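You operate a simulated robot arm through the tools that you are given. There is no shell and no other tool.

You run a simulated robot arm. Do the job below in one go: nothing can be reset, and whatever is moved stays where it is left.

## Task
Seal plate 65 in the plate holder with the blue film and the blue roller.
Fine: lay the film, clamp the plate, roll till the film shows SEALED; roller back in its stand, clamp free. Set down upright: blue roller.

The check looks at the end state, three seconds after you hand in, the way a careful person would. Anything else that was tipped, shoved, dropped, spilled or broken makes it a failure. A push-on lid holds only when it is set on centred and level and pressed home; a screw cap is set on level and turned clockwise until tight.

## Robot
A 7-joint arm with a two-finger gripper, fixed in place. Base frame: the origin is on the floor under the middle of its stand, x ahead of it, y to its left, z up; the work surface is at about z = 880. Readings come in mm, degrees, newtons and seconds.
With the tool pointing down near the work surface it reaches from about 340 to 780 mm from the base axis. Its first joint turns from -143.0 to 143.0 degrees. Payload 2.45 kg.
The TCP is the grasp point between the finger pads, 26 mm short of the fingertips. In the tool frame z runs along the fingers and y along their closing line. The gripper opens to 96 mm; its body begins 69 mm behind the TCP.
Orientation is that of the tool frame in the base frame, as a unit quaternion [x, y, z, w]. With the fingers straight down and closing along the base's y, the tool's x points along the base's -x, its y along +y and its z along -z.

## Interface
- The arm moves only by the tool apply_moves. Its argument "motion" is a list of rows, each a list of 7 numbers: the shift along the base's x, y, z in units of 400 mm (1.0 is 400 mm), then the turn, a rotation vector about the base's x, y, z in units of 45 degrees (1.0 is 45 degrees), then the opening, from 0 (shut) to 1 (fully open). In form: [[dx, dy, dz, wx, wy, wz, claw], ...]. A call has 1 to 20 rows; each row is the pose to reach, as a shift and turn from the pose commanded when the call began. A call with a number of a shift or a turn outside -1 to 1 is refused whole. Rows are played at 5 a second. More than 50 mm and 8.6 degrees between two rows, or a gripper value outside its range, and nothing of the call is played. Where a pose cannot be reached the arm comes as near as it can. A force on the tool above 40 N (or 10 N above the force at the start of the call, whichever is more), or a blocked arm, ends the call early, and 0.2 s more pass. Each finger travels about 50 mm/s and halts on what it meets, pressing with about 31 N; the grip force reading is that of the motor and also rises with nothing between the fingers. The clock runs only during rows and for 0.2 s after the last one: add rows that repeat a pose to give the fingers time. The reply holds the time, the measured pose of the TCP, the force on the tool along the base axes, the opening and the grip force, in the units named above and with some noise, with the torque about the TCP (base axes, N m) and any sound that the robot's microphone picked up, and new pictures: "show" is both (left out), scene, wrist or none.
- Cameras (640 x 400 px; columns grow to the right, rows downward): "scene" is fixed at [219.9, -498.3, 1450]; the picture's right is [0.85, -0.52, 0.00], its down [-0.25, -0.40, -0.88] and it looks along [0.46, 0.75, -0.47] (base axes); focal length 336 px, centre (320, 200). "wrist" rides on the gripper at [82, 3, -98] in the tool frame; the picture's right is [-0.04, 1.00, 0.00], its down [-0.73, -0.03, -0.68] and it looks along [-0.68, -0.03, 0.73] (tool axes); focal length 256 px, centre (320, 200). There is no depth. A picture from a camera that has moved, and an enlarged one, comes with that camera's place and axes in the base frame and with its lens.
- raise_lower(by): slides the trunk up (or, below 0, down) by that many mm; the arm rides with it, the base frame stays. It gives what a move gives, with no picture.
- close_up(camera, box): a new picture of the part [left, top, right, bottom] of that camera's present view, enlarged. No time passes.
- close_job(): hands the job in; it is judged then, once.

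Places have to be worked out from the pictures, the camera data and where the tool is seen. Open the gripper and draw the arm clear of the work before you hand the job in, unless the task says otherwise.

The tools are called after "Call:" as name(argument=value, ...) on one line, values as JSON. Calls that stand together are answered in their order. apply_moves: Moves the arm, as the interface text tells. Its arguments: {"type":"object","properties":{"motion":{"type":"array"},"show":{"type":"string","enum":["both","scene","wrist","none"]}},"required":["motion"]} The other tools are called the same way: raise_lower (by) moves the trunk up or down; close_up (camera, box) takes an enlarged picture of a part of a camera's view; close_job () hands the job in.

At the start:

```text
clock: 0.0
ee_pos: [450.3, 28.5, 1262.9]
tool_rot: [0.0, 1.0, 0.0, 0.0]
wrist_force: [-0.8, -0.1, -0.1]
wrist_torque: [0.0, -0.01, 0.0]
width: 96.2
grip_force: 0.0
trunk travel left (down, up): [-575.0, 65.0]
```

scene: 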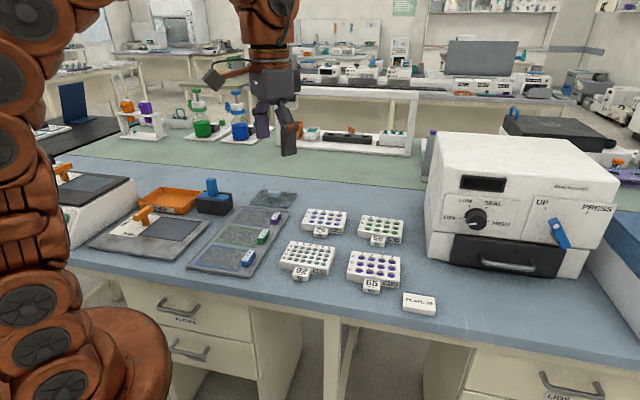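
wrist: 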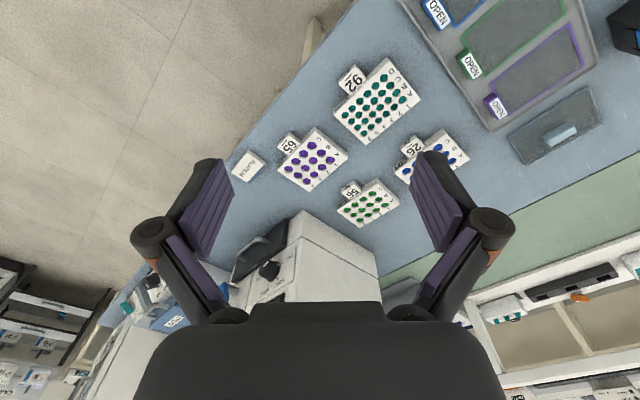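

I'll start by looking closely at the scene: plates, film tray, holder, roller stand.

Call:
close_up(camera="scene", box=[60, 160, 300, 310])

Call:
close_up(camera="scene", box=[260, 190, 450, 320])

Call:
close_up(camera="wrist", box=[220, 0, 640, 240])

Call:
close_up(camera="scene", box=[420, 120, 640, 320])

```text
2.67 times, centred on (180, 235) of scene
camera zoom: at [219.9, -498.3, 1450.0], right [0.85, -0.52, 0.0], down [-0.25, -0.4, -0.88], along [0.46, 0.75, -0.47], focal length 897 px, centre (693, 107)
```

zoom: 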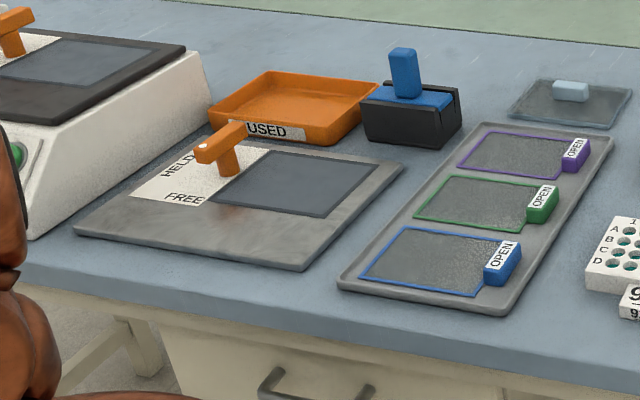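

```text
3.08 times, centred on (355, 255) of scene
camera zoom: at [219.9, -498.3, 1450.0], right [0.85, -0.52, 0.0], down [-0.25, -0.4, -0.88], along [0.46, 0.75, -0.47], focal length 1035 px, centre (212, 31)
```

zoom: 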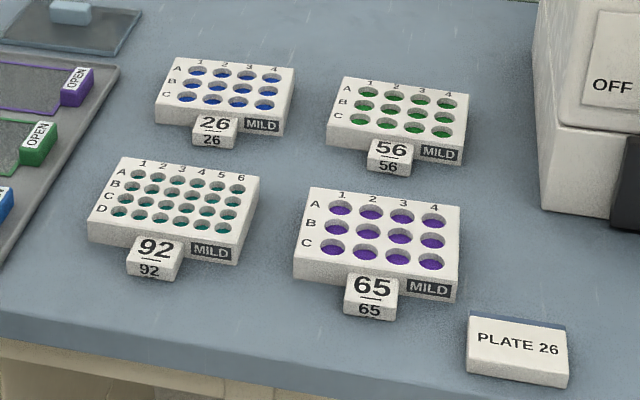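

```text
1.52 times, centred on (430, 120) of wrist
camera zoom: at [369.1, 31.6, 1360.2], right [0.04, 1.0, 0.0], down [0.73, -0.03, 0.68], along [0.68, -0.03, -0.73], focal length 390 px, centre (152, 322)
```

zoom: 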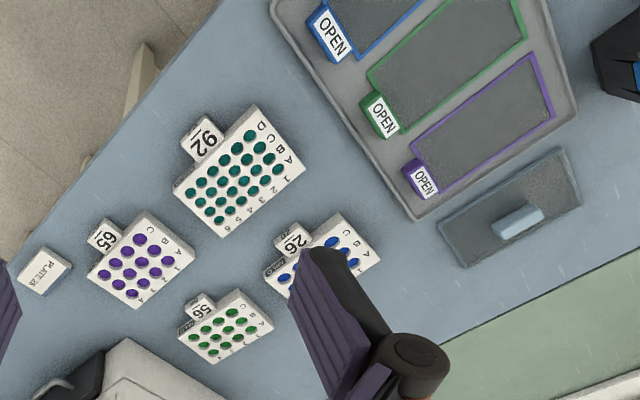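

```text
2.00 times, centred on (530, 220) of scene
camera zoom: at [219.9, -498.3, 1450.0], right [0.85, -0.52, 0.0], down [-0.25, -0.4, -0.88], along [0.46, 0.75, -0.47], focal length 673 px, centre (-100, 160)
```

zoom: 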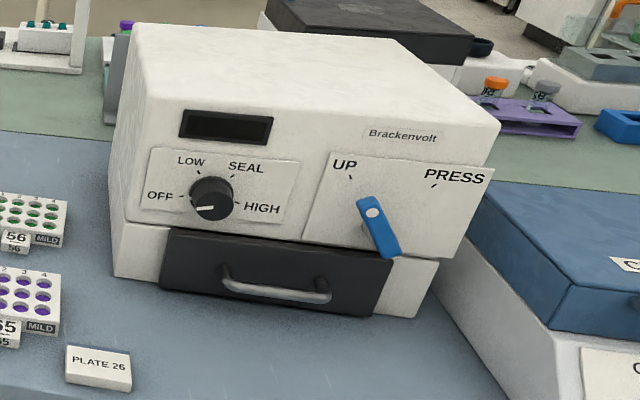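

The scene shows the holder with its orange FREE/HELD lever to the left (about x 235, y 400). The film tray, blue roller stand and plates are further right, and plate 65 is near (695, 10). I'll turn the wrist camera toward the holder for a better view.

Call:
apply_moves(motion=[[-0.03, 0.02, -0.012, 0, 0, 0.167, 1], [-0.06, 0.04, -0.025, 0, 0, 0.333, 1], [-0.09, 0.056, -0.037, 0, 0, 0.5, 1], [-0.125, 0.075, -0.05, 0, 0, 0.667, 1], [-0.156, 0.094, -0.062, 0, 0, 0.833, 1], [-0.1875, 0.1125, -0.075, 0, 0, 1, 1]], show="none")

```text
clock: 1.4
ee_pos: [376.4, 74.0, 1231.1]
tool_rot: [-0.383, 0.924, 0.001, -0.001]
wrist_force: [-0.6, 0.5, 0.0]
wrist_torque: [-0.04, 0.01, 0.0]
width: 95.8
grip_force: 0.1
trunk travel left (down, up): [-575.0, 65.0]
```

The arm turned 45° as commanded. I'll turn the remaining 45° and look.

Call:
apply_moves(motion=[[-0.03, 0.02, -0.012, 0, 0, 0.167, 1], [-0.06, 0.04, -0.025, 0, 0, 0.333, 1], [-0.09, 0.056, -0.037, 0, 0, 0.5, 1], [-0.125, 0.075, -0.05, 0, 0, 0.667, 1], [-0.156, 0.094, -0.062, 0, 0, 0.833, 1], [-0.1875, 0.1125, -0.075, 0, 0, 1, 1], [-0.1875, 0.1125, -0.075, 0, 0, 1, 1]], show="both")

```text
clock: 3.0
ee_pos: [300.7, 117.6, 1202.2]
tool_rot: [0.707, -0.707, 0.0, 0.0]
wrist_force: [-0.1, 0.0, -0.4]
wrist_torque: [0.0, 0.01, 0.02]
width: 95.9
grip_force: 0.1
trunk travel left (down, up): [-575.0, 65.0]
camera wrist: at [297.6, 36.9, 1299.9], right [-1.0, 0.04, 0.0], down [0.03, 0.73, 0.68], along [0.03, 0.68, -0.73], focal length 256 px, centre (320, 200)
```

scene: 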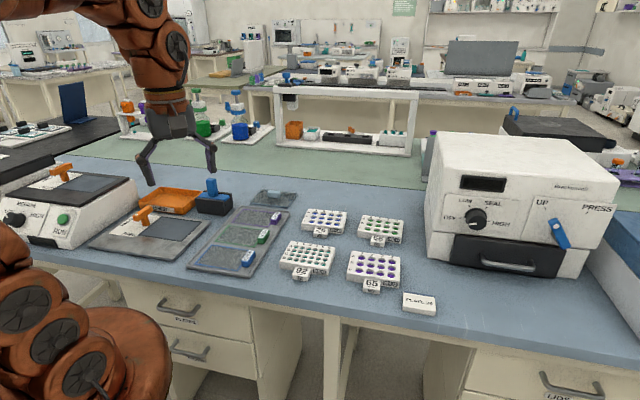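
wrist: 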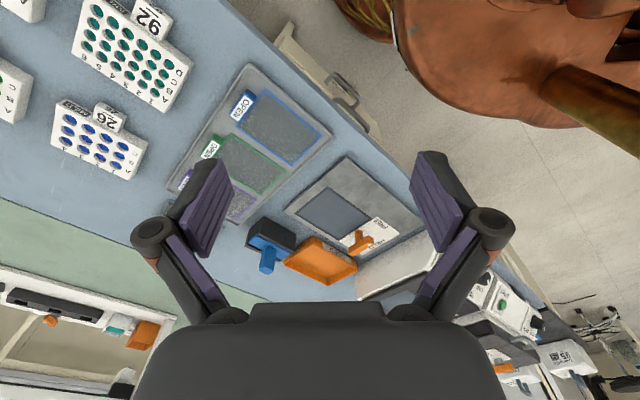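

The wrist camera now sees the film tray, holder and roller stand between the fingers. I'll enlarge those areas and the device on the left.

Call:
close_up(camera="wrist", box=[240, 140, 450, 300])

Call:
close_up(camera="wrist", box=[170, 50, 350, 220])

Call:
close_up(camera="scene", box=[0, 150, 160, 260])

Call:
close_up(camera="scene", box=[80, 160, 240, 270])

```text
2.50 times, centred on (345, 220) of wrist
camera zoom: at [297.6, 36.9, 1299.9], right [-1.0, 0.04, 0.0], down [0.03, 0.73, 0.68], along [0.03, 0.68, -0.73], focal length 640 px, centre (258, 150)
```

zoom: 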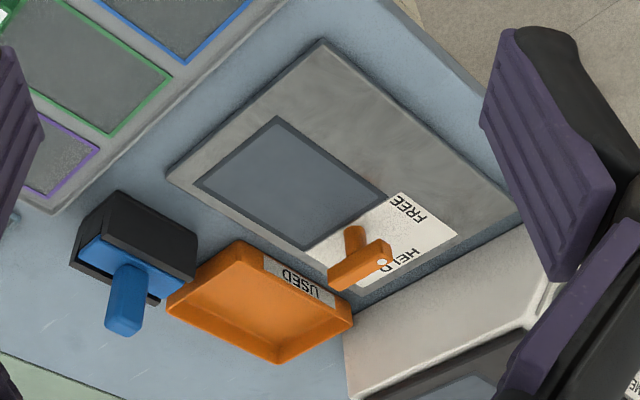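

```text
2.35 times, centred on (260, 135) of wrist
camera zoom: at [297.6, 36.9, 1299.9], right [-1.0, 0.04, 0.0], down [0.03, 0.73, 0.68], along [0.03, 0.68, -0.73], focal length 602 px, centre (461, 353)
```

zoom: 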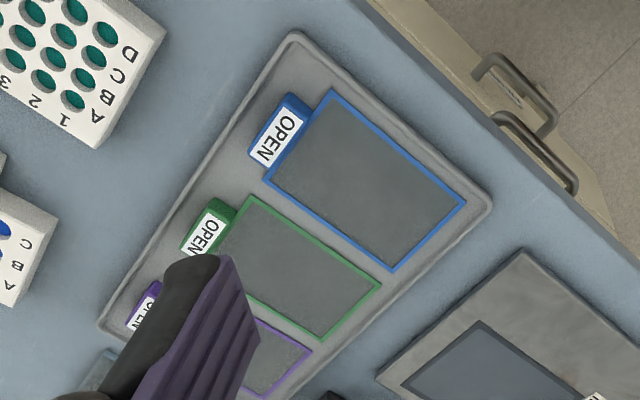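

```text
3.64 times, centred on (80, 205) of scene
camera zoom: at [219.9, -498.3, 1450.0], right [0.85, -0.52, 0.0], down [-0.25, -0.4, -0.88], along [0.46, 0.75, -0.47], focal length 1223 px, centre (1193, 182)
```

zoom: 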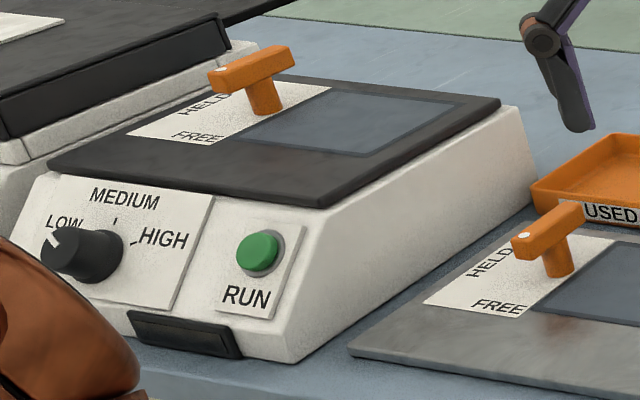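

```text
3.64 times, centred on (160, 215) of scene
camera zoom: at [219.9, -498.3, 1450.0], right [0.85, -0.52, 0.0], down [-0.25, -0.4, -0.88], along [0.46, 0.75, -0.47], focal length 1223 px, centre (902, 146)
```

zoom: 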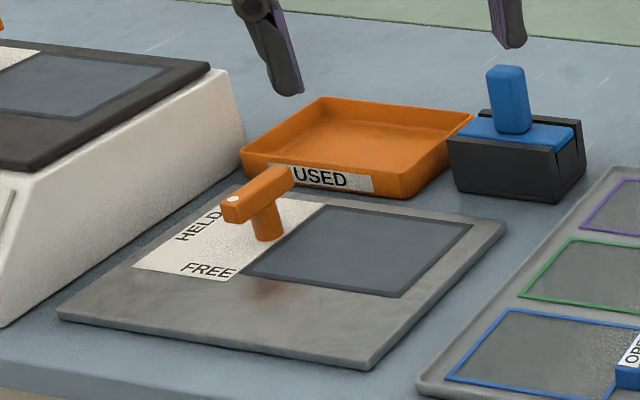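

The lever's white dot appears to point toward FREE, with HELD a quarter turn left of the pivot, and the recess is centred near (285, 472). Next I'll take the wrist camera over to plate 65 to measure it.

Call:
apply_moves(motion=[[0.05, -0.02, -0.02, 0, 0, -0.167, 1], [0.1, -0.04, -0.043, 0, 0, -0.333, 1], [0.15, -0.06, -0.065, 0, 0, -0.5, 1], [0.2, -0.08, -0.087, 0, 0, -0.667, 1], [0.25, -0.1, -0.11, 0, 0, -0.833, 1], [0.3, -0.12, -0.13, 0, 0, -1, 1]], show="none")

Call:
apply_moves(motion=[[0.05, -0.025, -0.04, 0, 0, -0.167, 1], [0.1, -0.05, -0.08, 0, 0, -0.333, 1], [0.155, -0.075, -0.12, 0, 0, -0.5, 1], [0.21, -0.1, -0.16, 0, 0, -0.667, 1], [0.265, -0.125, -0.2, 0, 0, -0.833, 1], [0.318, -0.15, -0.225, 0, 0, -1, 1], [0.318, -0.15, -0.225, 0, 0, -1, 1]], show="both")

```text
clock: 4.4
ee_pos: [421.0, 69.7, 1151.9]
tool_rot: [-0.382, 0.924, 0.0, 0.0]
wrist_force: [0.1, -0.3, 0.8]
wrist_torque: [-0.02, -0.02, 0.01]
width: 96.1
grip_force: 0.0
trunk travel left (down, up): [-575.0, 65.0]
```

```text
clock: 6.0
ee_pos: [547.4, 11.7, 1060.2]
tool_rot: [0.0, 1.0, 0.0, 0.001]
wrist_force: [-0.7, 0.1, -0.4]
wrist_torque: [0.01, -0.01, -0.01]
width: 96.0
grip_force: 0.0
trunk travel left (down, up): [-575.0, 65.0]
camera wrist: at [466.4, 13.6, 1158.0], right [0.04, 1.0, 0.0], down [0.73, -0.03, 0.68], along [0.68, -0.03, -0.73], focal length 256 px, centre (320, 200)
```

scene: 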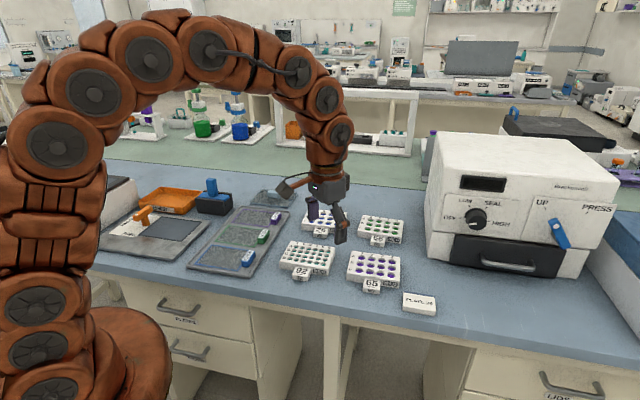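
wrist: 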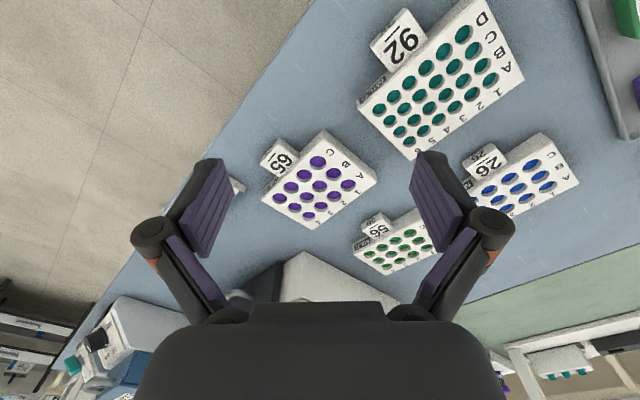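

Call:
close_up(camera="wrist", box=[240, 110, 400, 240])

Call:
close_up(camera="scene", box=[270, 200, 450, 320])

```text
3.08 times, centred on (320, 175) of wrist
camera zoom: at [466.4, 13.6, 1158.0], right [0.04, 1.0, 0.0], down [0.73, -0.03, 0.68], along [0.68, -0.03, -0.73], focal length 788 px, centre (320, 277)
```

zoom: 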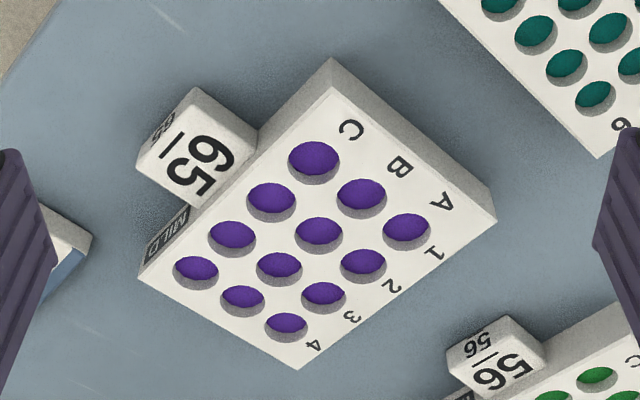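

```text
3.33 times, centred on (360, 260) of scene
camera zoom: at [219.9, -498.3, 1450.0], right [0.85, -0.52, 0.0], down [-0.25, -0.4, -0.88], along [0.46, 0.75, -0.47], focal length 1121 px, centre (187, 0)
```

zoom: 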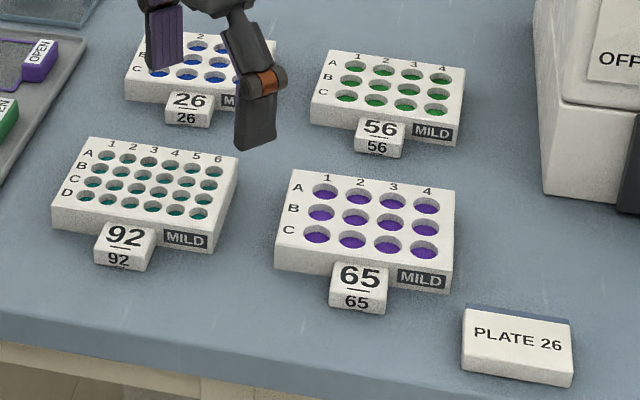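

Plate 65 measures about 130 x 95 mm, centred near (692, 1), so it is too wide to grip. Its "65" tab is about 40 mm wide near (643, -42) and makes a good handle, so I'll move above it with the fingers closing along the plate's long axis and look again.

Call:
apply_moves(motion=[[0.04, -0.02, -0.02, 0, 0, 0.167, 0.8], [0.08, -0.045, -0.05, 0, 0, 0.333, 0.7], [0.12, -0.067, -0.075, 0, 0, 0.5, 0.62], [0.16, -0.09, -0.1, 0, 0, 0.667, 0.62], [0.2, -0.112, -0.125, 0, 0, 0.833, 0.62], [0.24, -0.134, -0.15, 0, 0, 1, 0.62], [0.24, -0.134, -0.15, 0, 0, 1, 0.62]], show="both")

```text
clock: 7.6
ee_pos: [643.9, -43.7, 1001.9]
tool_rot: [-0.383, 0.924, 0.0, 0.0]
wrist_force: [-0.5, 0.3, 0.2]
wrist_torque: [-0.01, -0.01, -0.03]
width: 59.3
grip_force: 0.0
trunk travel left (down, up): [-575.0, 65.0]
camera wrist: at [583.7, -98.9, 1097.9], right [-0.68, 0.73, 0.0], down [0.54, 0.5, 0.68], along [0.5, 0.46, -0.73], focal length 256 px, centre (320, 200)
```

scene: 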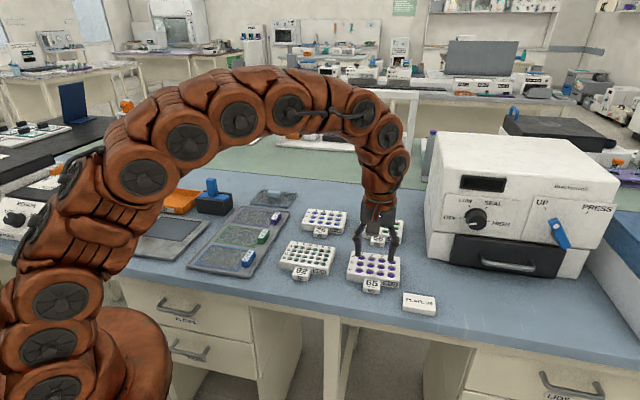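
wrist: 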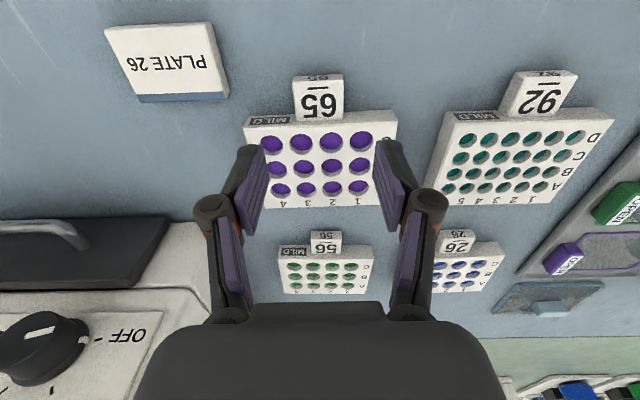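

Call:
close_up(camera="wrist", box=[230, 60, 410, 220])

```text
2.50 times, centred on (320, 140) of wrist
camera zoom: at [583.7, -98.9, 1097.9], right [-0.68, 0.73, 0.0], down [0.54, 0.5, 0.68], along [0.5, 0.46, -0.73], focal length 640 px, centre (320, 350)
```

zoom: 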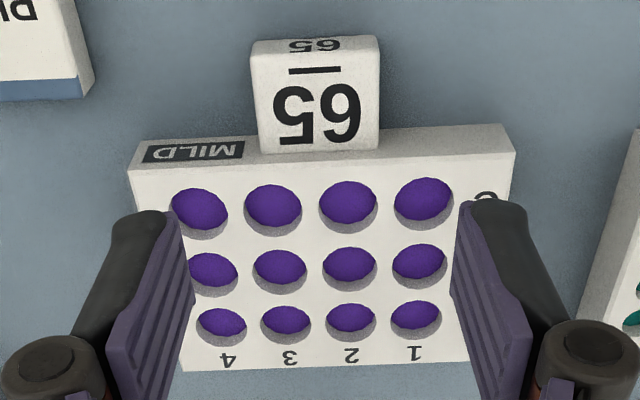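

The tab is centred near (644.5, -44.2) with its axis at 45°, and the fingers straddle it. I'll move about 3 mm toward its free end and lower so the fingertips stop just above the table.

Call:
apply_moves(motion=[[-0.004, -0.006, -0.07, 0, 0, 0, 0.62], [-0.004, -0.006, -0.14, 0, 0, 0, 0.62], [-0.004, -0.006, -0.2, 0, 0, 0, 0.62], [-0.004, -0.006, -0.222, 0, 0, 0, 0.62], [-0.004, -0.006, -0.222, 0, 0, 0, 0.62]], show="both")

```text
clock: 8.8
ee_pos: [642.2, -45.1, 913.3]
tool_rot: [-0.383, 0.924, 0.001, 0.0]
wrist_force: [0.0, 0.3, -0.6]
wrist_torque: [-0.01, 0.01, -0.01]
width: 59.3
grip_force: 0.0
trunk travel left (down, up): [-575.0, 65.0]
camera wrist: at [582.2, -101.4, 1009.7], right [-0.68, 0.73, 0.0], down [0.54, 0.5, 0.68], along [0.5, 0.46, -0.73], focal length 256 px, centre (320, 200)
```

scene: 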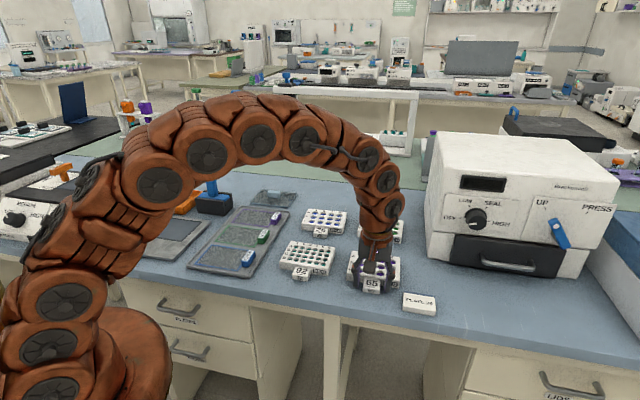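
wrist: 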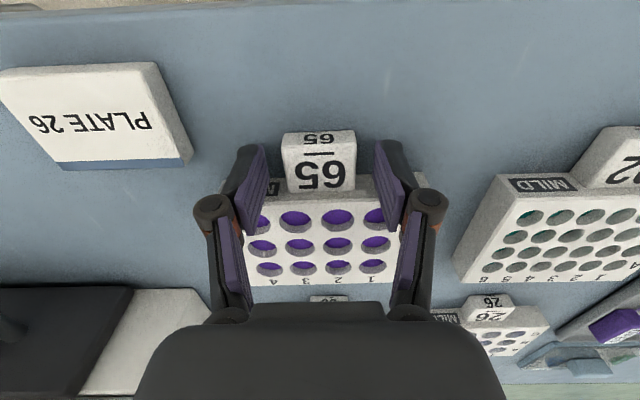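

Call:
close_up(camera="wrist", box=[220, 110, 420, 240])

Call:
close_up(camera="scene", box=[330, 220, 430, 310])

```text
3.08 times, centred on (320, 175) of wrist
camera zoom: at [582.2, -101.4, 1009.7], right [-0.68, 0.73, 0.0], down [0.54, 0.5, 0.68], along [0.5, 0.46, -0.73], focal length 788 px, centre (320, 277)
```

zoom: 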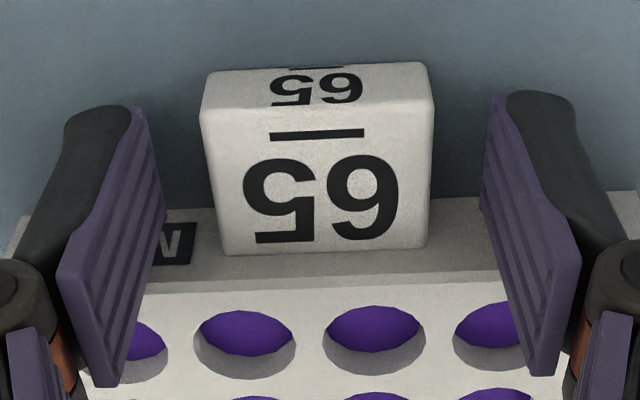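

```text
4.44 times, centred on (380, 265) of scene
camera zoom: at [219.9, -498.3, 1450.0], right [0.85, -0.52, 0.0], down [-0.25, -0.4, -0.88], along [0.46, 0.75, -0.47], focal length 1495 px, centre (53, -89)
```

zoom: 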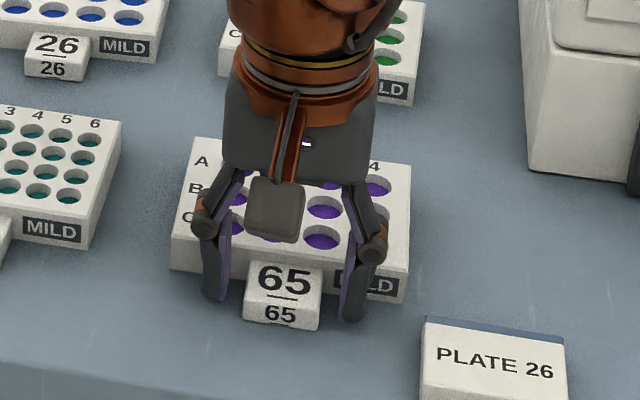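

The fingers straddle the tab evenly with no contact. I'll lower 5 mm more so the tips sit about 2–3 mm above the table, then close on the tab.

Call:
apply_moves(motion=[[0, 0, -0.006, 0, 0, 0, 0.62], [0, 0, -0.012, 0, 0, 0, 0.62], [0, 0, -0.012, 0, 0, 0, 0.5], [0, 0, -0.012, 0, 0, 0, 0.3], [0, 0, -0.012, 0, 0, 0, 0.2], [0, 0, -0.012, 0, 0, 0, 0.2], [0, 0, -0.012, 0, 0, 0, 0.2], [0, 0, -0.012, 0, 0, 0, 0.2]], show="wrist")

```text
clock: 10.6
ee_pos: [641.8, -46.4, 908.5]
tool_rot: [-0.383, 0.924, -0.001, 0.0]
wrist_force: [0.5, 0.2, 0.2]
wrist_torque: [0.0, -0.01, 0.03]
width: 39.3
grip_force: 31.1
trunk travel left (down, up): [-575.0, 65.0]
camera wrist: at [582.4, -101.4, 1005.1], right [-0.68, 0.73, 0.0], down [0.54, 0.5, 0.68], along [0.5, 0.46, -0.73], focal length 256 px, centre (320, 200)
```

wrist: 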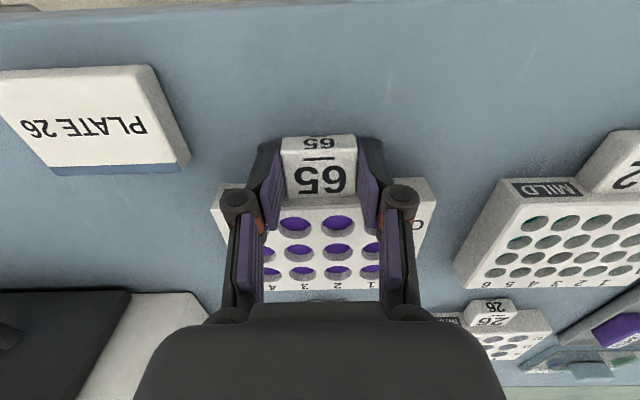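

The grip holds at 39.3 mm on the tab. I'll lift slowly by 20 mm and check whether the plate droops.

Call:
apply_moves(motion=[[0, 0, 0.006, 0, 0, 0, 0.2], [0, 0, 0.012, 0, 0, 0, 0.2], [0, 0, 0.025, 0, 0, 0, 0.2], [0, 0, 0.04, 0, 0, 0, 0.2], [0, 0, 0.05, 0, 0, 0, 0.2], [0, 0, 0.05, 0, 0, 0, 0.2]], show="both")

Call:
close_up(camera="scene", box=[320, 200, 440, 310])

```text
clock: 12.0
ee_pos: [643.3, -45.9, 927.0]
tool_rot: [-0.384, 0.923, 0.0, 0.0]
wrist_force: [-0.6, -0.1, -0.2]
wrist_torque: [-0.04, 0.0, 0.0]
width: 39.1
grip_force: 30.7
trunk travel left (down, up): [-575.0, 65.0]
camera wrist: at [582.5, -101.1, 1024.7], right [-0.68, 0.73, 0.0], down [0.54, 0.5, 0.68], along [0.5, 0.46, -0.73], focal length 256 px, centre (320, 200)
```

scene: 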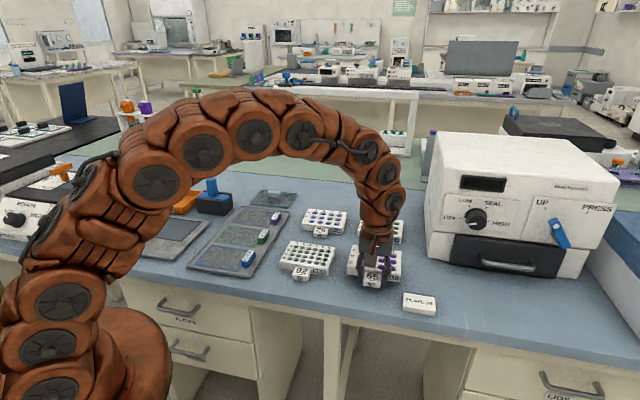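
wrist: 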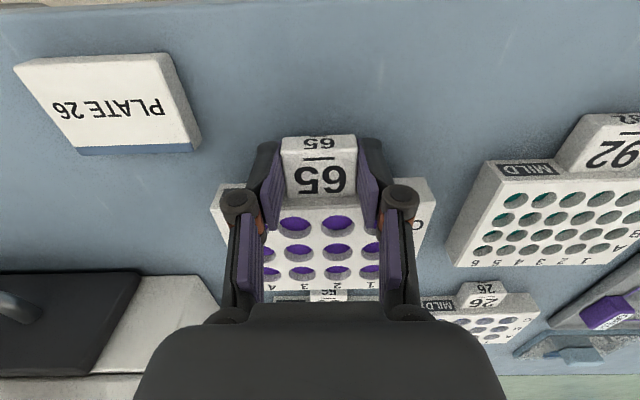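

```text
3.64 times, centred on (380, 255) of scene
camera zoom: at [219.9, -498.3, 1450.0], right [0.85, -0.52, 0.0], down [-0.25, -0.4, -0.88], along [0.46, 0.75, -0.47], focal length 1223 px, centre (102, 0)
```

zoom: 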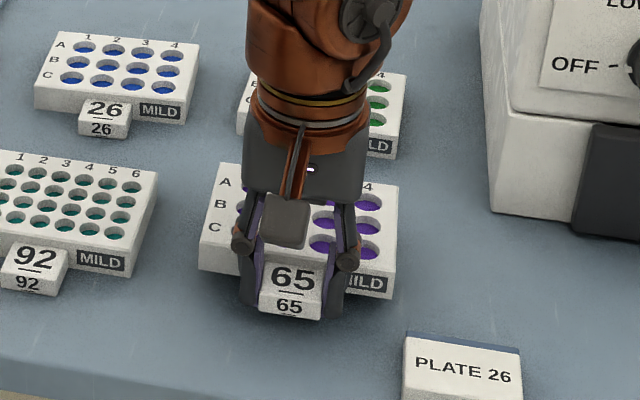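

The plate lifted level and the grip is steady. I'll raise it and carry it toward the holder, stopping where the wrist camera can see the recess past the plate.

Call:
apply_moves(motion=[[0, 0, 0.06, 0, 0, 0, 0.2], [0, 0, 0.14, 0, 0, 0, 0.2], [-0.02, 0.03, 0.22, 0, 0, 0, 0.2], [-0.06, 0.085, 0.28, 0, 0, 0, 0.2], [-0.115, 0.16, 0.3, 0, 0, 0, 0.2], [-0.17, 0.235, 0.3, 0, 0, 0, 0.2], [-0.225, 0.31, 0.3, 0, 0, 0, 0.2], [-0.28, 0.385, 0.3, 0, 0, 0, 0.2], [-0.335, 0.46, 0.3, 0, 0, 0, 0.2], [-0.39, 0.535, 0.3, 0, 0, 0, 0.2], [-0.44, 0.6, 0.3, 0, 0, 0, 0.2], [-0.465, 0.635, 0.3, 0, 0, 0, 0.2]], show="scene")

```text
clock: 14.6
ee_pos: [456.2, 208.8, 1047.4]
tool_rot: [-0.383, 0.924, 0.0, 0.001]
wrist_force: [0.4, -0.2, -2.2]
wrist_torque: [-0.05, 0.07, 0.01]
width: 39.3
grip_force: 30.6
trunk travel left (down, up): [-575.0, 65.0]
```

scene: 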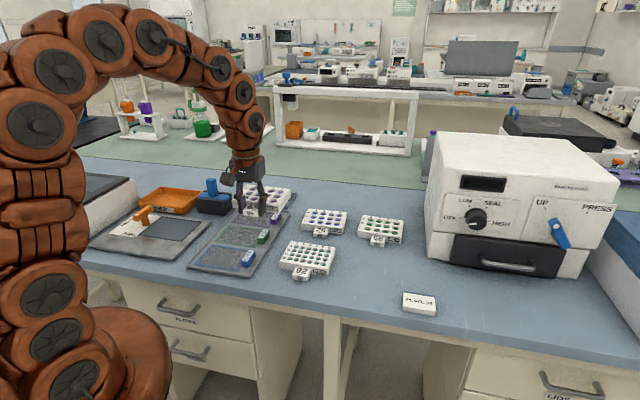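

The plate travels level, at about 2 N of weight. I'll continue to a hover above the recess.

Call:
apply_moves(motion=[[-0.03, 0.04, 0.005, 0, 0, 0, 0.2], [-0.08, 0.11, 0.015, 0, 0, 0, 0.2], [-0.135, 0.185, 0.03, 0, 0, 0, 0.2], [-0.19, 0.26, 0.033, 0, 0, 0, 0.2], [-0.245, 0.335, 0.033, 0, 0, 0, 0.2], [-0.3, 0.41, 0.033, 0, 0, 0, 0.2], [-0.355, 0.485, 0.033, 0, 0, 0, 0.2], [-0.41, 0.56, 0.033, 0, 0, 0, 0.2], [-0.445, 0.61, 0.033, 0, 0, 0, 0.2], [-0.4625, 0.635, 0.033, 0, 0, 0, 0.2], [-0.4625, 0.635, 0.033, 0, 0, 0, 0.2]], show="both")

Call:
close_up(camera="wrist", box=[160, 0, 480, 200])

```text
clock: 17.0
ee_pos: [271.3, 462.2, 1059.7]
tool_rot: [-0.383, 0.924, 0.0, 0.0]
wrist_force: [0.3, -0.7, -1.4]
wrist_torque: [-0.04, 0.04, -0.01]
width: 39.4
grip_force: 31.0
trunk travel left (down, up): [-575.0, 65.0]
camera wrist: at [211.6, 407.4, 1157.4], right [-0.68, 0.74, 0.0], down [0.54, 0.5, 0.68], along [0.5, 0.46, -0.73], focal length 256 px, centre (320, 200)
```

scene: 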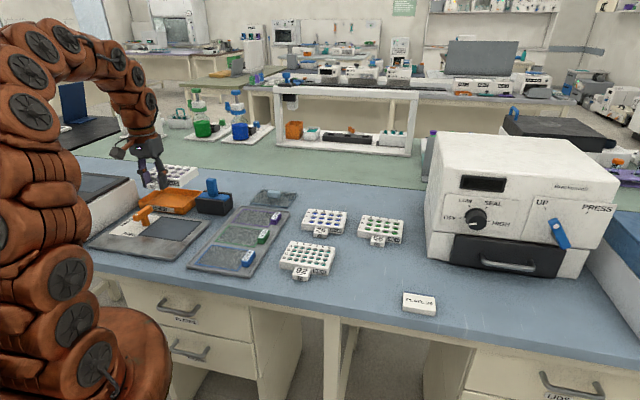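
wrist: 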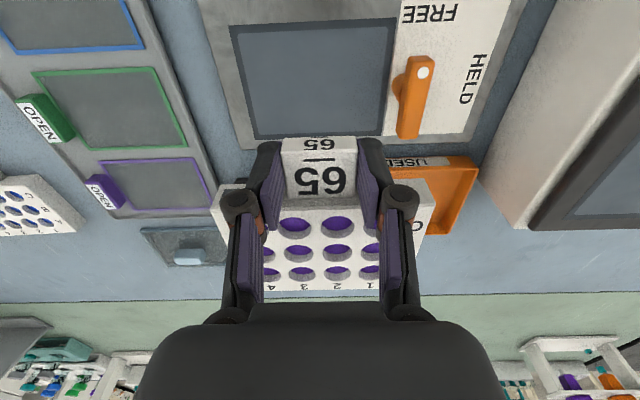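

```text
2.00 times, centred on (320, 100) of wrist
camera zoom: at [211.6, 407.4, 1157.4], right [-0.68, 0.74, 0.0], down [0.54, 0.5, 0.68], along [0.5, 0.46, -0.73], focal length 512 px, centre (320, 400)
```

zoom: 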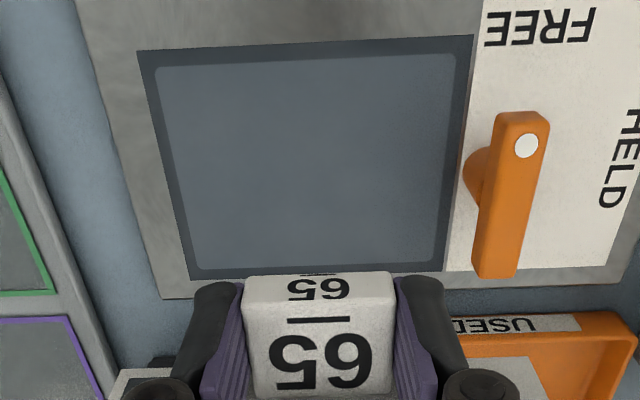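

The recess is clear now: centre about (284.6, 468.8), aligned at 45°, with the lever pointing to FREE. I'll measure how the plate sits in the grip before lowering.

Call:
close_up(camera="wrist", box=[200, 125, 460, 305])

Call:
close_up(camera="scene", box=[90, 130, 240, 260])

```text
2.22 times, centred on (330, 215) of wrist
camera zoom: at [211.6, 407.4, 1157.4], right [-0.68, 0.74, 0.0], down [0.54, 0.5, 0.68], along [0.5, 0.46, -0.73], focal length 569 px, centre (298, 167)
```

zoom: 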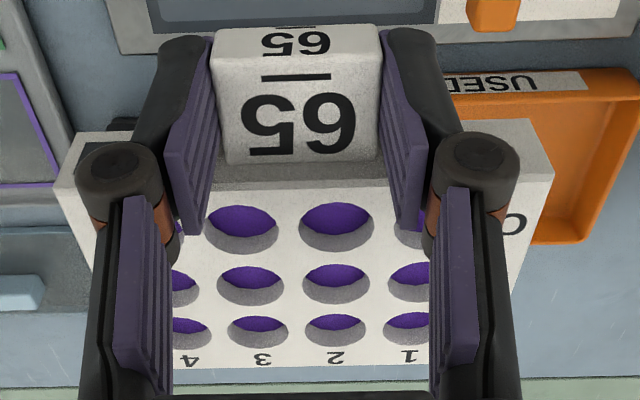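

```text
3.08 times, centred on (165, 195) of scene
camera zoom: at [219.9, -498.3, 1450.0], right [0.85, -0.52, 0.0], down [-0.25, -0.4, -0.88], along [0.46, 0.75, -0.47], focal length 1035 px, centre (797, 215)
```

zoom: 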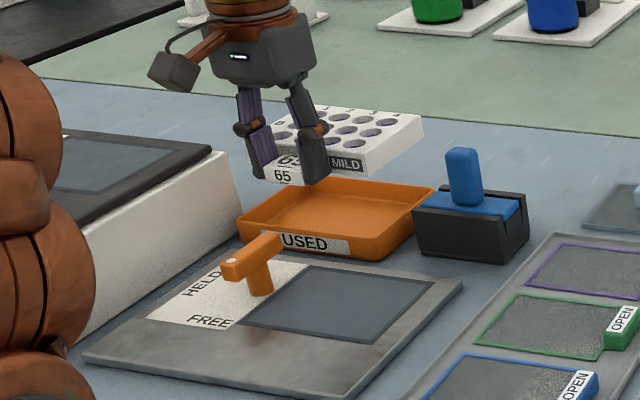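

Call:
close_up(camera="wrist", box=[205, 165, 285, 225])

Call:
close_up(camera="wrist", box=[370, 160, 450, 220])

```text
6.67 times, centred on (245, 195) of wrist
camera zoom: at [211.6, 407.4, 1157.4], right [-0.68, 0.74, 0.0], down [0.54, 0.5, 0.68], along [0.5, 0.46, -0.73], focal length 1707 px, centre (820, 233)
```

zoom: 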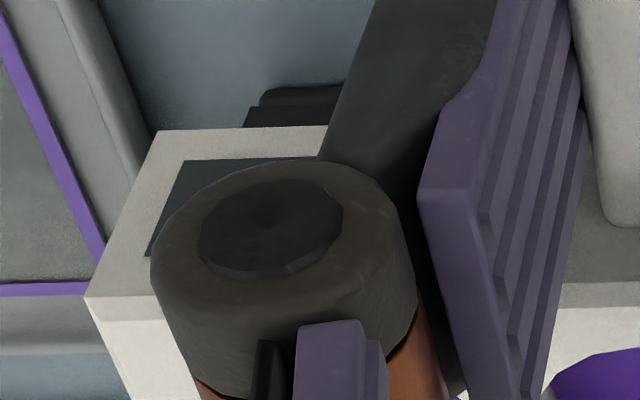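

```text
6.67 times, centred on (410, 190) of wrist
camera zoom: at [211.6, 407.4, 1157.4], right [-0.68, 0.74, 0.0], down [0.54, 0.5, 0.68], along [0.5, 0.46, -0.73], focal length 1707 px, centre (-280, 267)
```

zoom: 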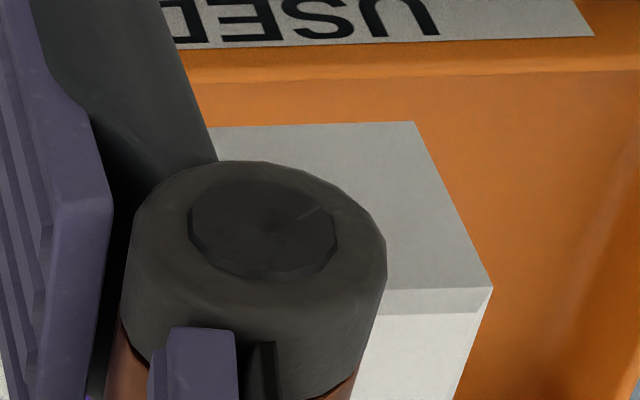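

The plate sits 67 mm ahead of the TCP and square to it, so the TCP should end at about (237, 421). I'll move there at height, lower to about 10 mm above the holder, then check.

Call:
apply_moves(motion=[[-0.03, -0.035, 0, 0, 0, 0, 0.2], [-0.06, -0.07, 0, 0, 0, 0, 0.2], [-0.086, -0.1025, -0.03, 0, 0, 0, 0.2], [-0.086, -0.1025, -0.1, 0, 0, 0, 0.2], [-0.086, -0.1025, -0.17, 0, 0, 0, 0.2], [-0.086, -0.1025, -0.24, 0, 0, 0, 0.2], [-0.086, -0.1025, -0.3, 0, 0, 0, 0.2], [-0.086, -0.1025, -0.324, 0, 0, 0, 0.2], [-0.086, -0.1025, -0.324, 0, 0, 0, 0.2]], show="both")

Call:
close_up(camera="scene", box=[70, 150, 230, 270])

Call:
close_up(camera="wrist", box=[160, 100, 480, 300])

```text
clock: 19.0
ee_pos: [236.9, 422.0, 929.9]
tool_rot: [-0.382, 0.924, 0.0, 0.0]
wrist_force: [0.6, -0.2, -0.8]
wrist_torque: [-0.04, 0.06, 0.02]
width: 39.1
grip_force: 30.8
trunk travel left (down, up): [-575.0, 65.0]
camera wrist: at [177.2, 366.8, 1028.2], right [-0.68, 0.73, 0.0], down [0.54, 0.5, 0.68], along [0.5, 0.46, -0.73], focal length 256 px, centre (320, 200)
```

scene: 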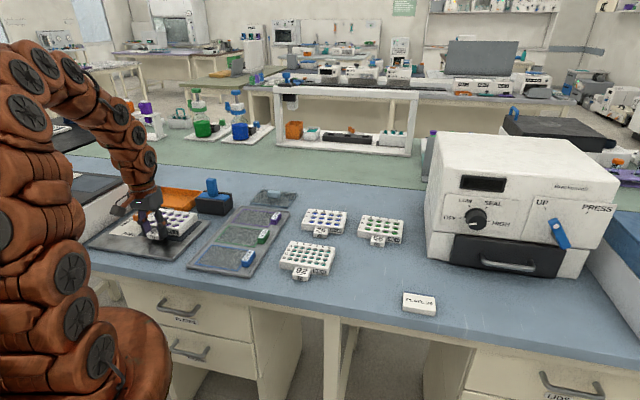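
wrist: 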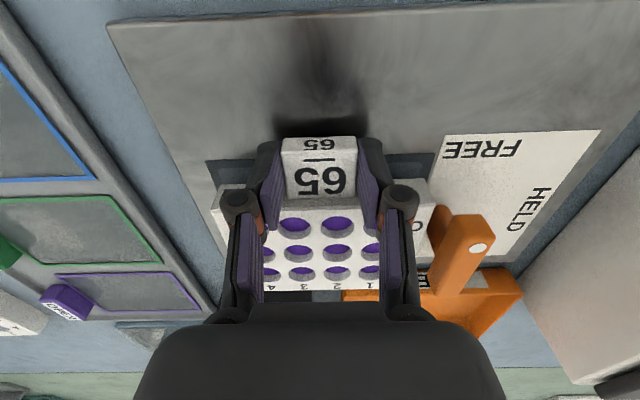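

```text
3.33 times, centred on (150, 210) of scene
camera zoom: at [219.9, -498.3, 1450.0], right [0.85, -0.52, 0.0], down [-0.25, -0.4, -0.88], along [0.46, 0.75, -0.47], focal length 1121 px, centre (887, 167)
```

zoom: 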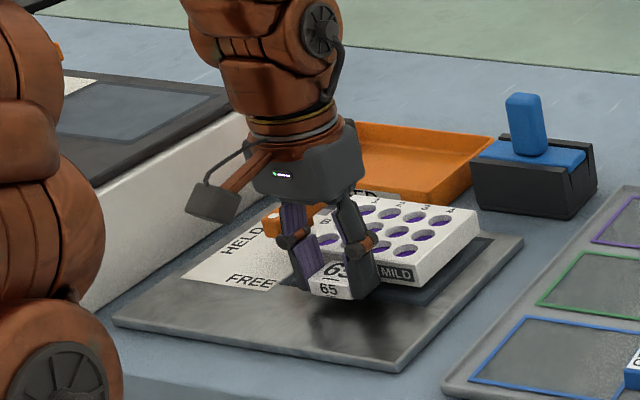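

```text
2.00 times, centred on (320, 200) of wrist
camera zoom: at [177.2, 366.8, 1028.2], right [-0.68, 0.73, 0.0], down [0.54, 0.5, 0.68], along [0.5, 0.46, -0.73], focal length 512 px, centre (320, 200)
```

zoom: 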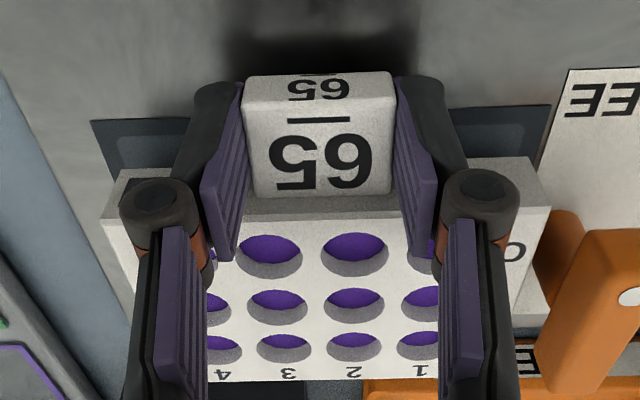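

From the near corners, the plate's front face is about 10 mm behind the recess front edge and centred to within 1 mm. I'll lower in small steps while watching the force.

Call:
apply_moves(motion=[[0, 0, -0.008, 0, 0, 0, 0.2], [0, 0, -0.016, 0, 0, 0, 0.2], [0, 0, -0.024, 0, 0, 0, 0.2], [0, 0, -0.029, 0, 0, 0, 0.2], [0, 0, -0.029, 0, 0, 0, 0.2]], show="wrist")

Call:
close_up(camera="scene", box=[90, 170, 220, 270])

```text
clock: 20.2
ee_pos: [237.4, 421.9, 919.2]
tool_rot: [-0.383, 0.924, 0.0, 0.0]
wrist_force: [1.6, 0.4, 10.9]
wrist_torque: [-0.09, -0.14, 0.05]
width: 39.5
grip_force: 31.1
trunk travel left (down, up): [-575.0, 65.0]
camera wrist: at [177.0, 366.2, 1016.8], right [-0.68, 0.73, 0.0], down [0.54, 0.5, 0.68], along [0.5, 0.46, -0.73], focal length 256 px, centre (320, 200)
```

wrist: 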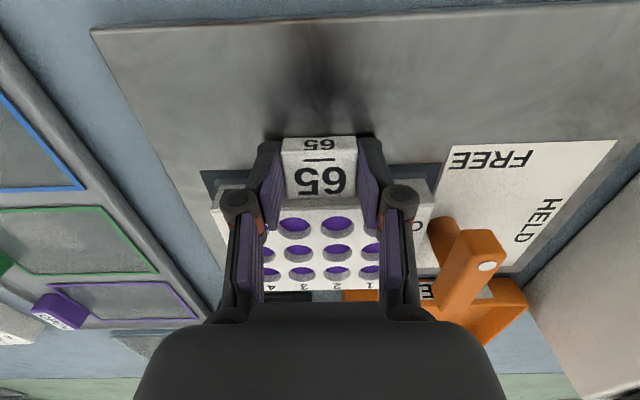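

```text
4.00 times, centred on (155, 220) of scene
camera zoom: at [219.9, -498.3, 1450.0], right [0.85, -0.52, 0.0], down [-0.25, -0.4, -0.88], along [0.46, 0.75, -0.47], focal length 1345 px, centre (980, 120)
```

zoom: 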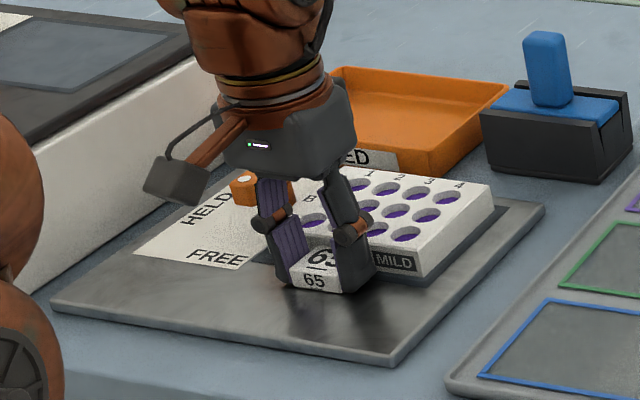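

Contact came at TCP z 919, so the plate bottom is resting at about z 890.5. That matches the holder top as worked out from parallax between the two views. I'll open the fingers to release, then look before lifting.

Call:
apply_moves(motion=[[0, 0, 0.001, 0, 0, 0, 0.3], [0, 0, 0.001, 0, 0, 0, 0.45], [0, 0, 0.001, 0, 0, 0, 0.58], [0, 0, 0.001, 0, 0, 0, 0.62], [0, 0, 0.001, 0, 0, 0, 0.62]], show="wrist")

Call:
close_up(camera="wrist", box=[160, 100, 480, 300])

Call:
close_up(camera="scene", box=[90, 170, 220, 270])

```text
clock: 21.4
ee_pos: [236.5, 420.5, 920.1]
tool_rot: [-0.384, 0.923, 0.0, 0.0]
wrist_force: [-0.7, 0.1, 0.2]
wrist_torque: [-0.02, 0.01, 0.0]
width: 59.4
grip_force: 0.0
trunk travel left (down, up): [-575.0, 65.0]
camera wrist: at [176.8, 366.2, 1016.8], right [-0.68, 0.73, 0.0], down [0.54, 0.5, 0.68], along [0.5, 0.46, -0.73], focal length 256 px, centre (320, 200)
```

wrist: 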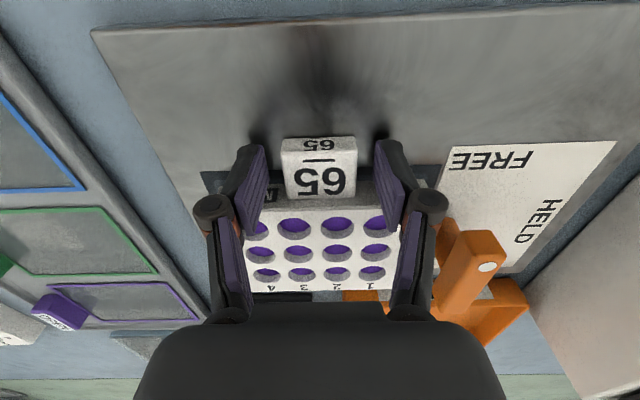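

```text
2.00 times, centred on (320, 200) of wrist
camera zoom: at [176.8, 366.2, 1016.8], right [-0.68, 0.73, 0.0], down [0.54, 0.5, 0.68], along [0.5, 0.46, -0.73], focal length 512 px, centre (320, 200)
```

zoom: 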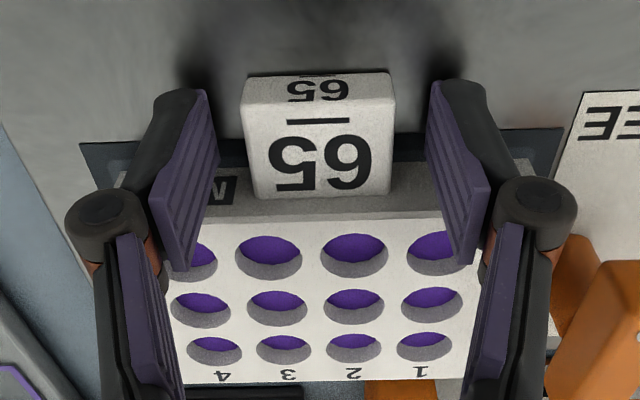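

```text
4.00 times, centred on (155, 220) of scene
camera zoom: at [219.9, -498.3, 1450.0], right [0.85, -0.52, 0.0], down [-0.25, -0.4, -0.88], along [0.46, 0.75, -0.47], focal length 1345 px, centre (980, 120)
```

zoom: 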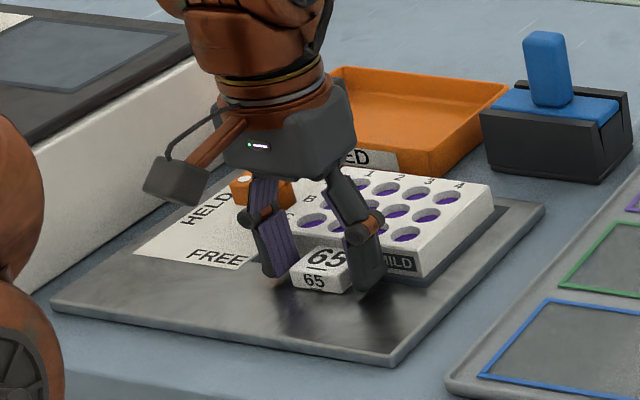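

The plate stayed put on release, with zero force. I'll lift straight up, then shift forward to inspect how it sits in the recess.

Call:
apply_moves(motion=[[0, 0, 0.04, 0, 0, 0, 0.62], [0, 0, 0.12, 0, 0, 0, 0.62], [0, 0, 0.22, 0, 0, 0, 0.62], [0.02, 0.02, 0.32, 0, 0, 0, 0.62], [0.06, 0.07, 0.36, 0, 0, 0, 0.62], [0.086, 0.1025, 0.36, 0, 0, 0, 0.62], [0.086, 0.1025, 0.36, 0, 0, 0, 0.62]], show="both")

Call:
close_up(camera="wrist", box=[160, 0, 480, 200])

Call:
close_up(camera="scene", box=[80, 170, 300, 280])

```text
clock: 23.0
ee_pos: [271.4, 461.1, 1066.0]
tool_rot: [-0.382, 0.924, 0.0, 0.001]
wrist_force: [-0.3, 0.6, 0.4]
wrist_torque: [0.0, 0.0, 0.0]
width: 59.6
grip_force: 0.1
trunk travel left (down, up): [-575.0, 65.0]
camera wrist: at [211.3, 407.1, 1161.4], right [-0.68, 0.74, 0.0], down [0.54, 0.5, 0.68], along [0.5, 0.46, -0.73], focal length 256 px, centre (320, 200)
```

scene: 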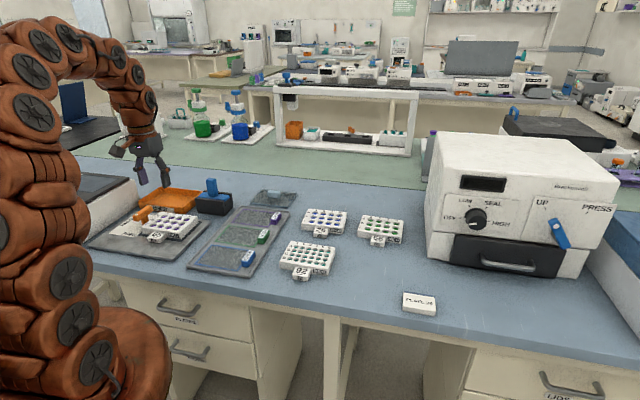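
wrist: 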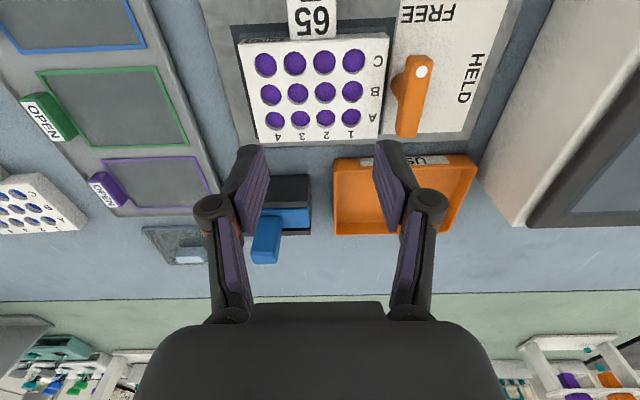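

```text
2.00 times, centred on (320, 100) of wrist
camera zoom: at [211.3, 407.1, 1161.4], right [-0.68, 0.74, 0.0], down [0.54, 0.5, 0.68], along [0.5, 0.46, -0.73], focal length 512 px, centre (320, 400)
```

zoom: 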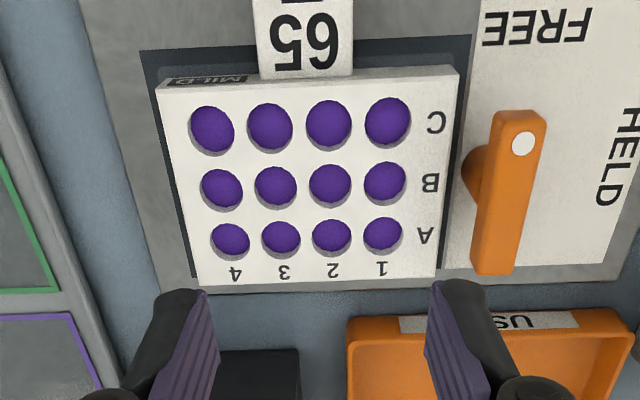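

```text
2.91 times, centred on (190, 225) of scene
camera zoom: at [219.9, -498.3, 1450.0], right [0.85, -0.52, 0.0], down [-0.25, -0.4, -0.88], along [0.46, 0.75, -0.47], focal length 978 px, centre (698, 127)
```

zoom: 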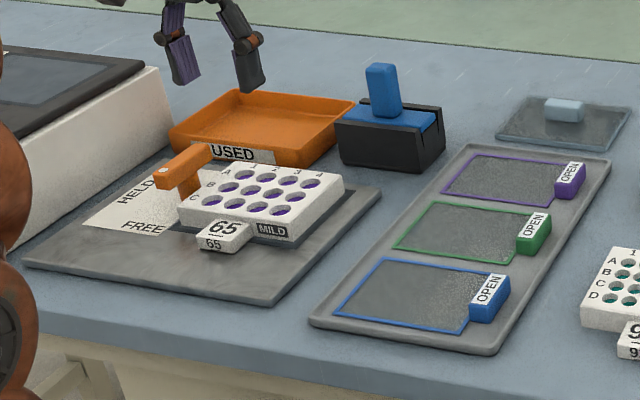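

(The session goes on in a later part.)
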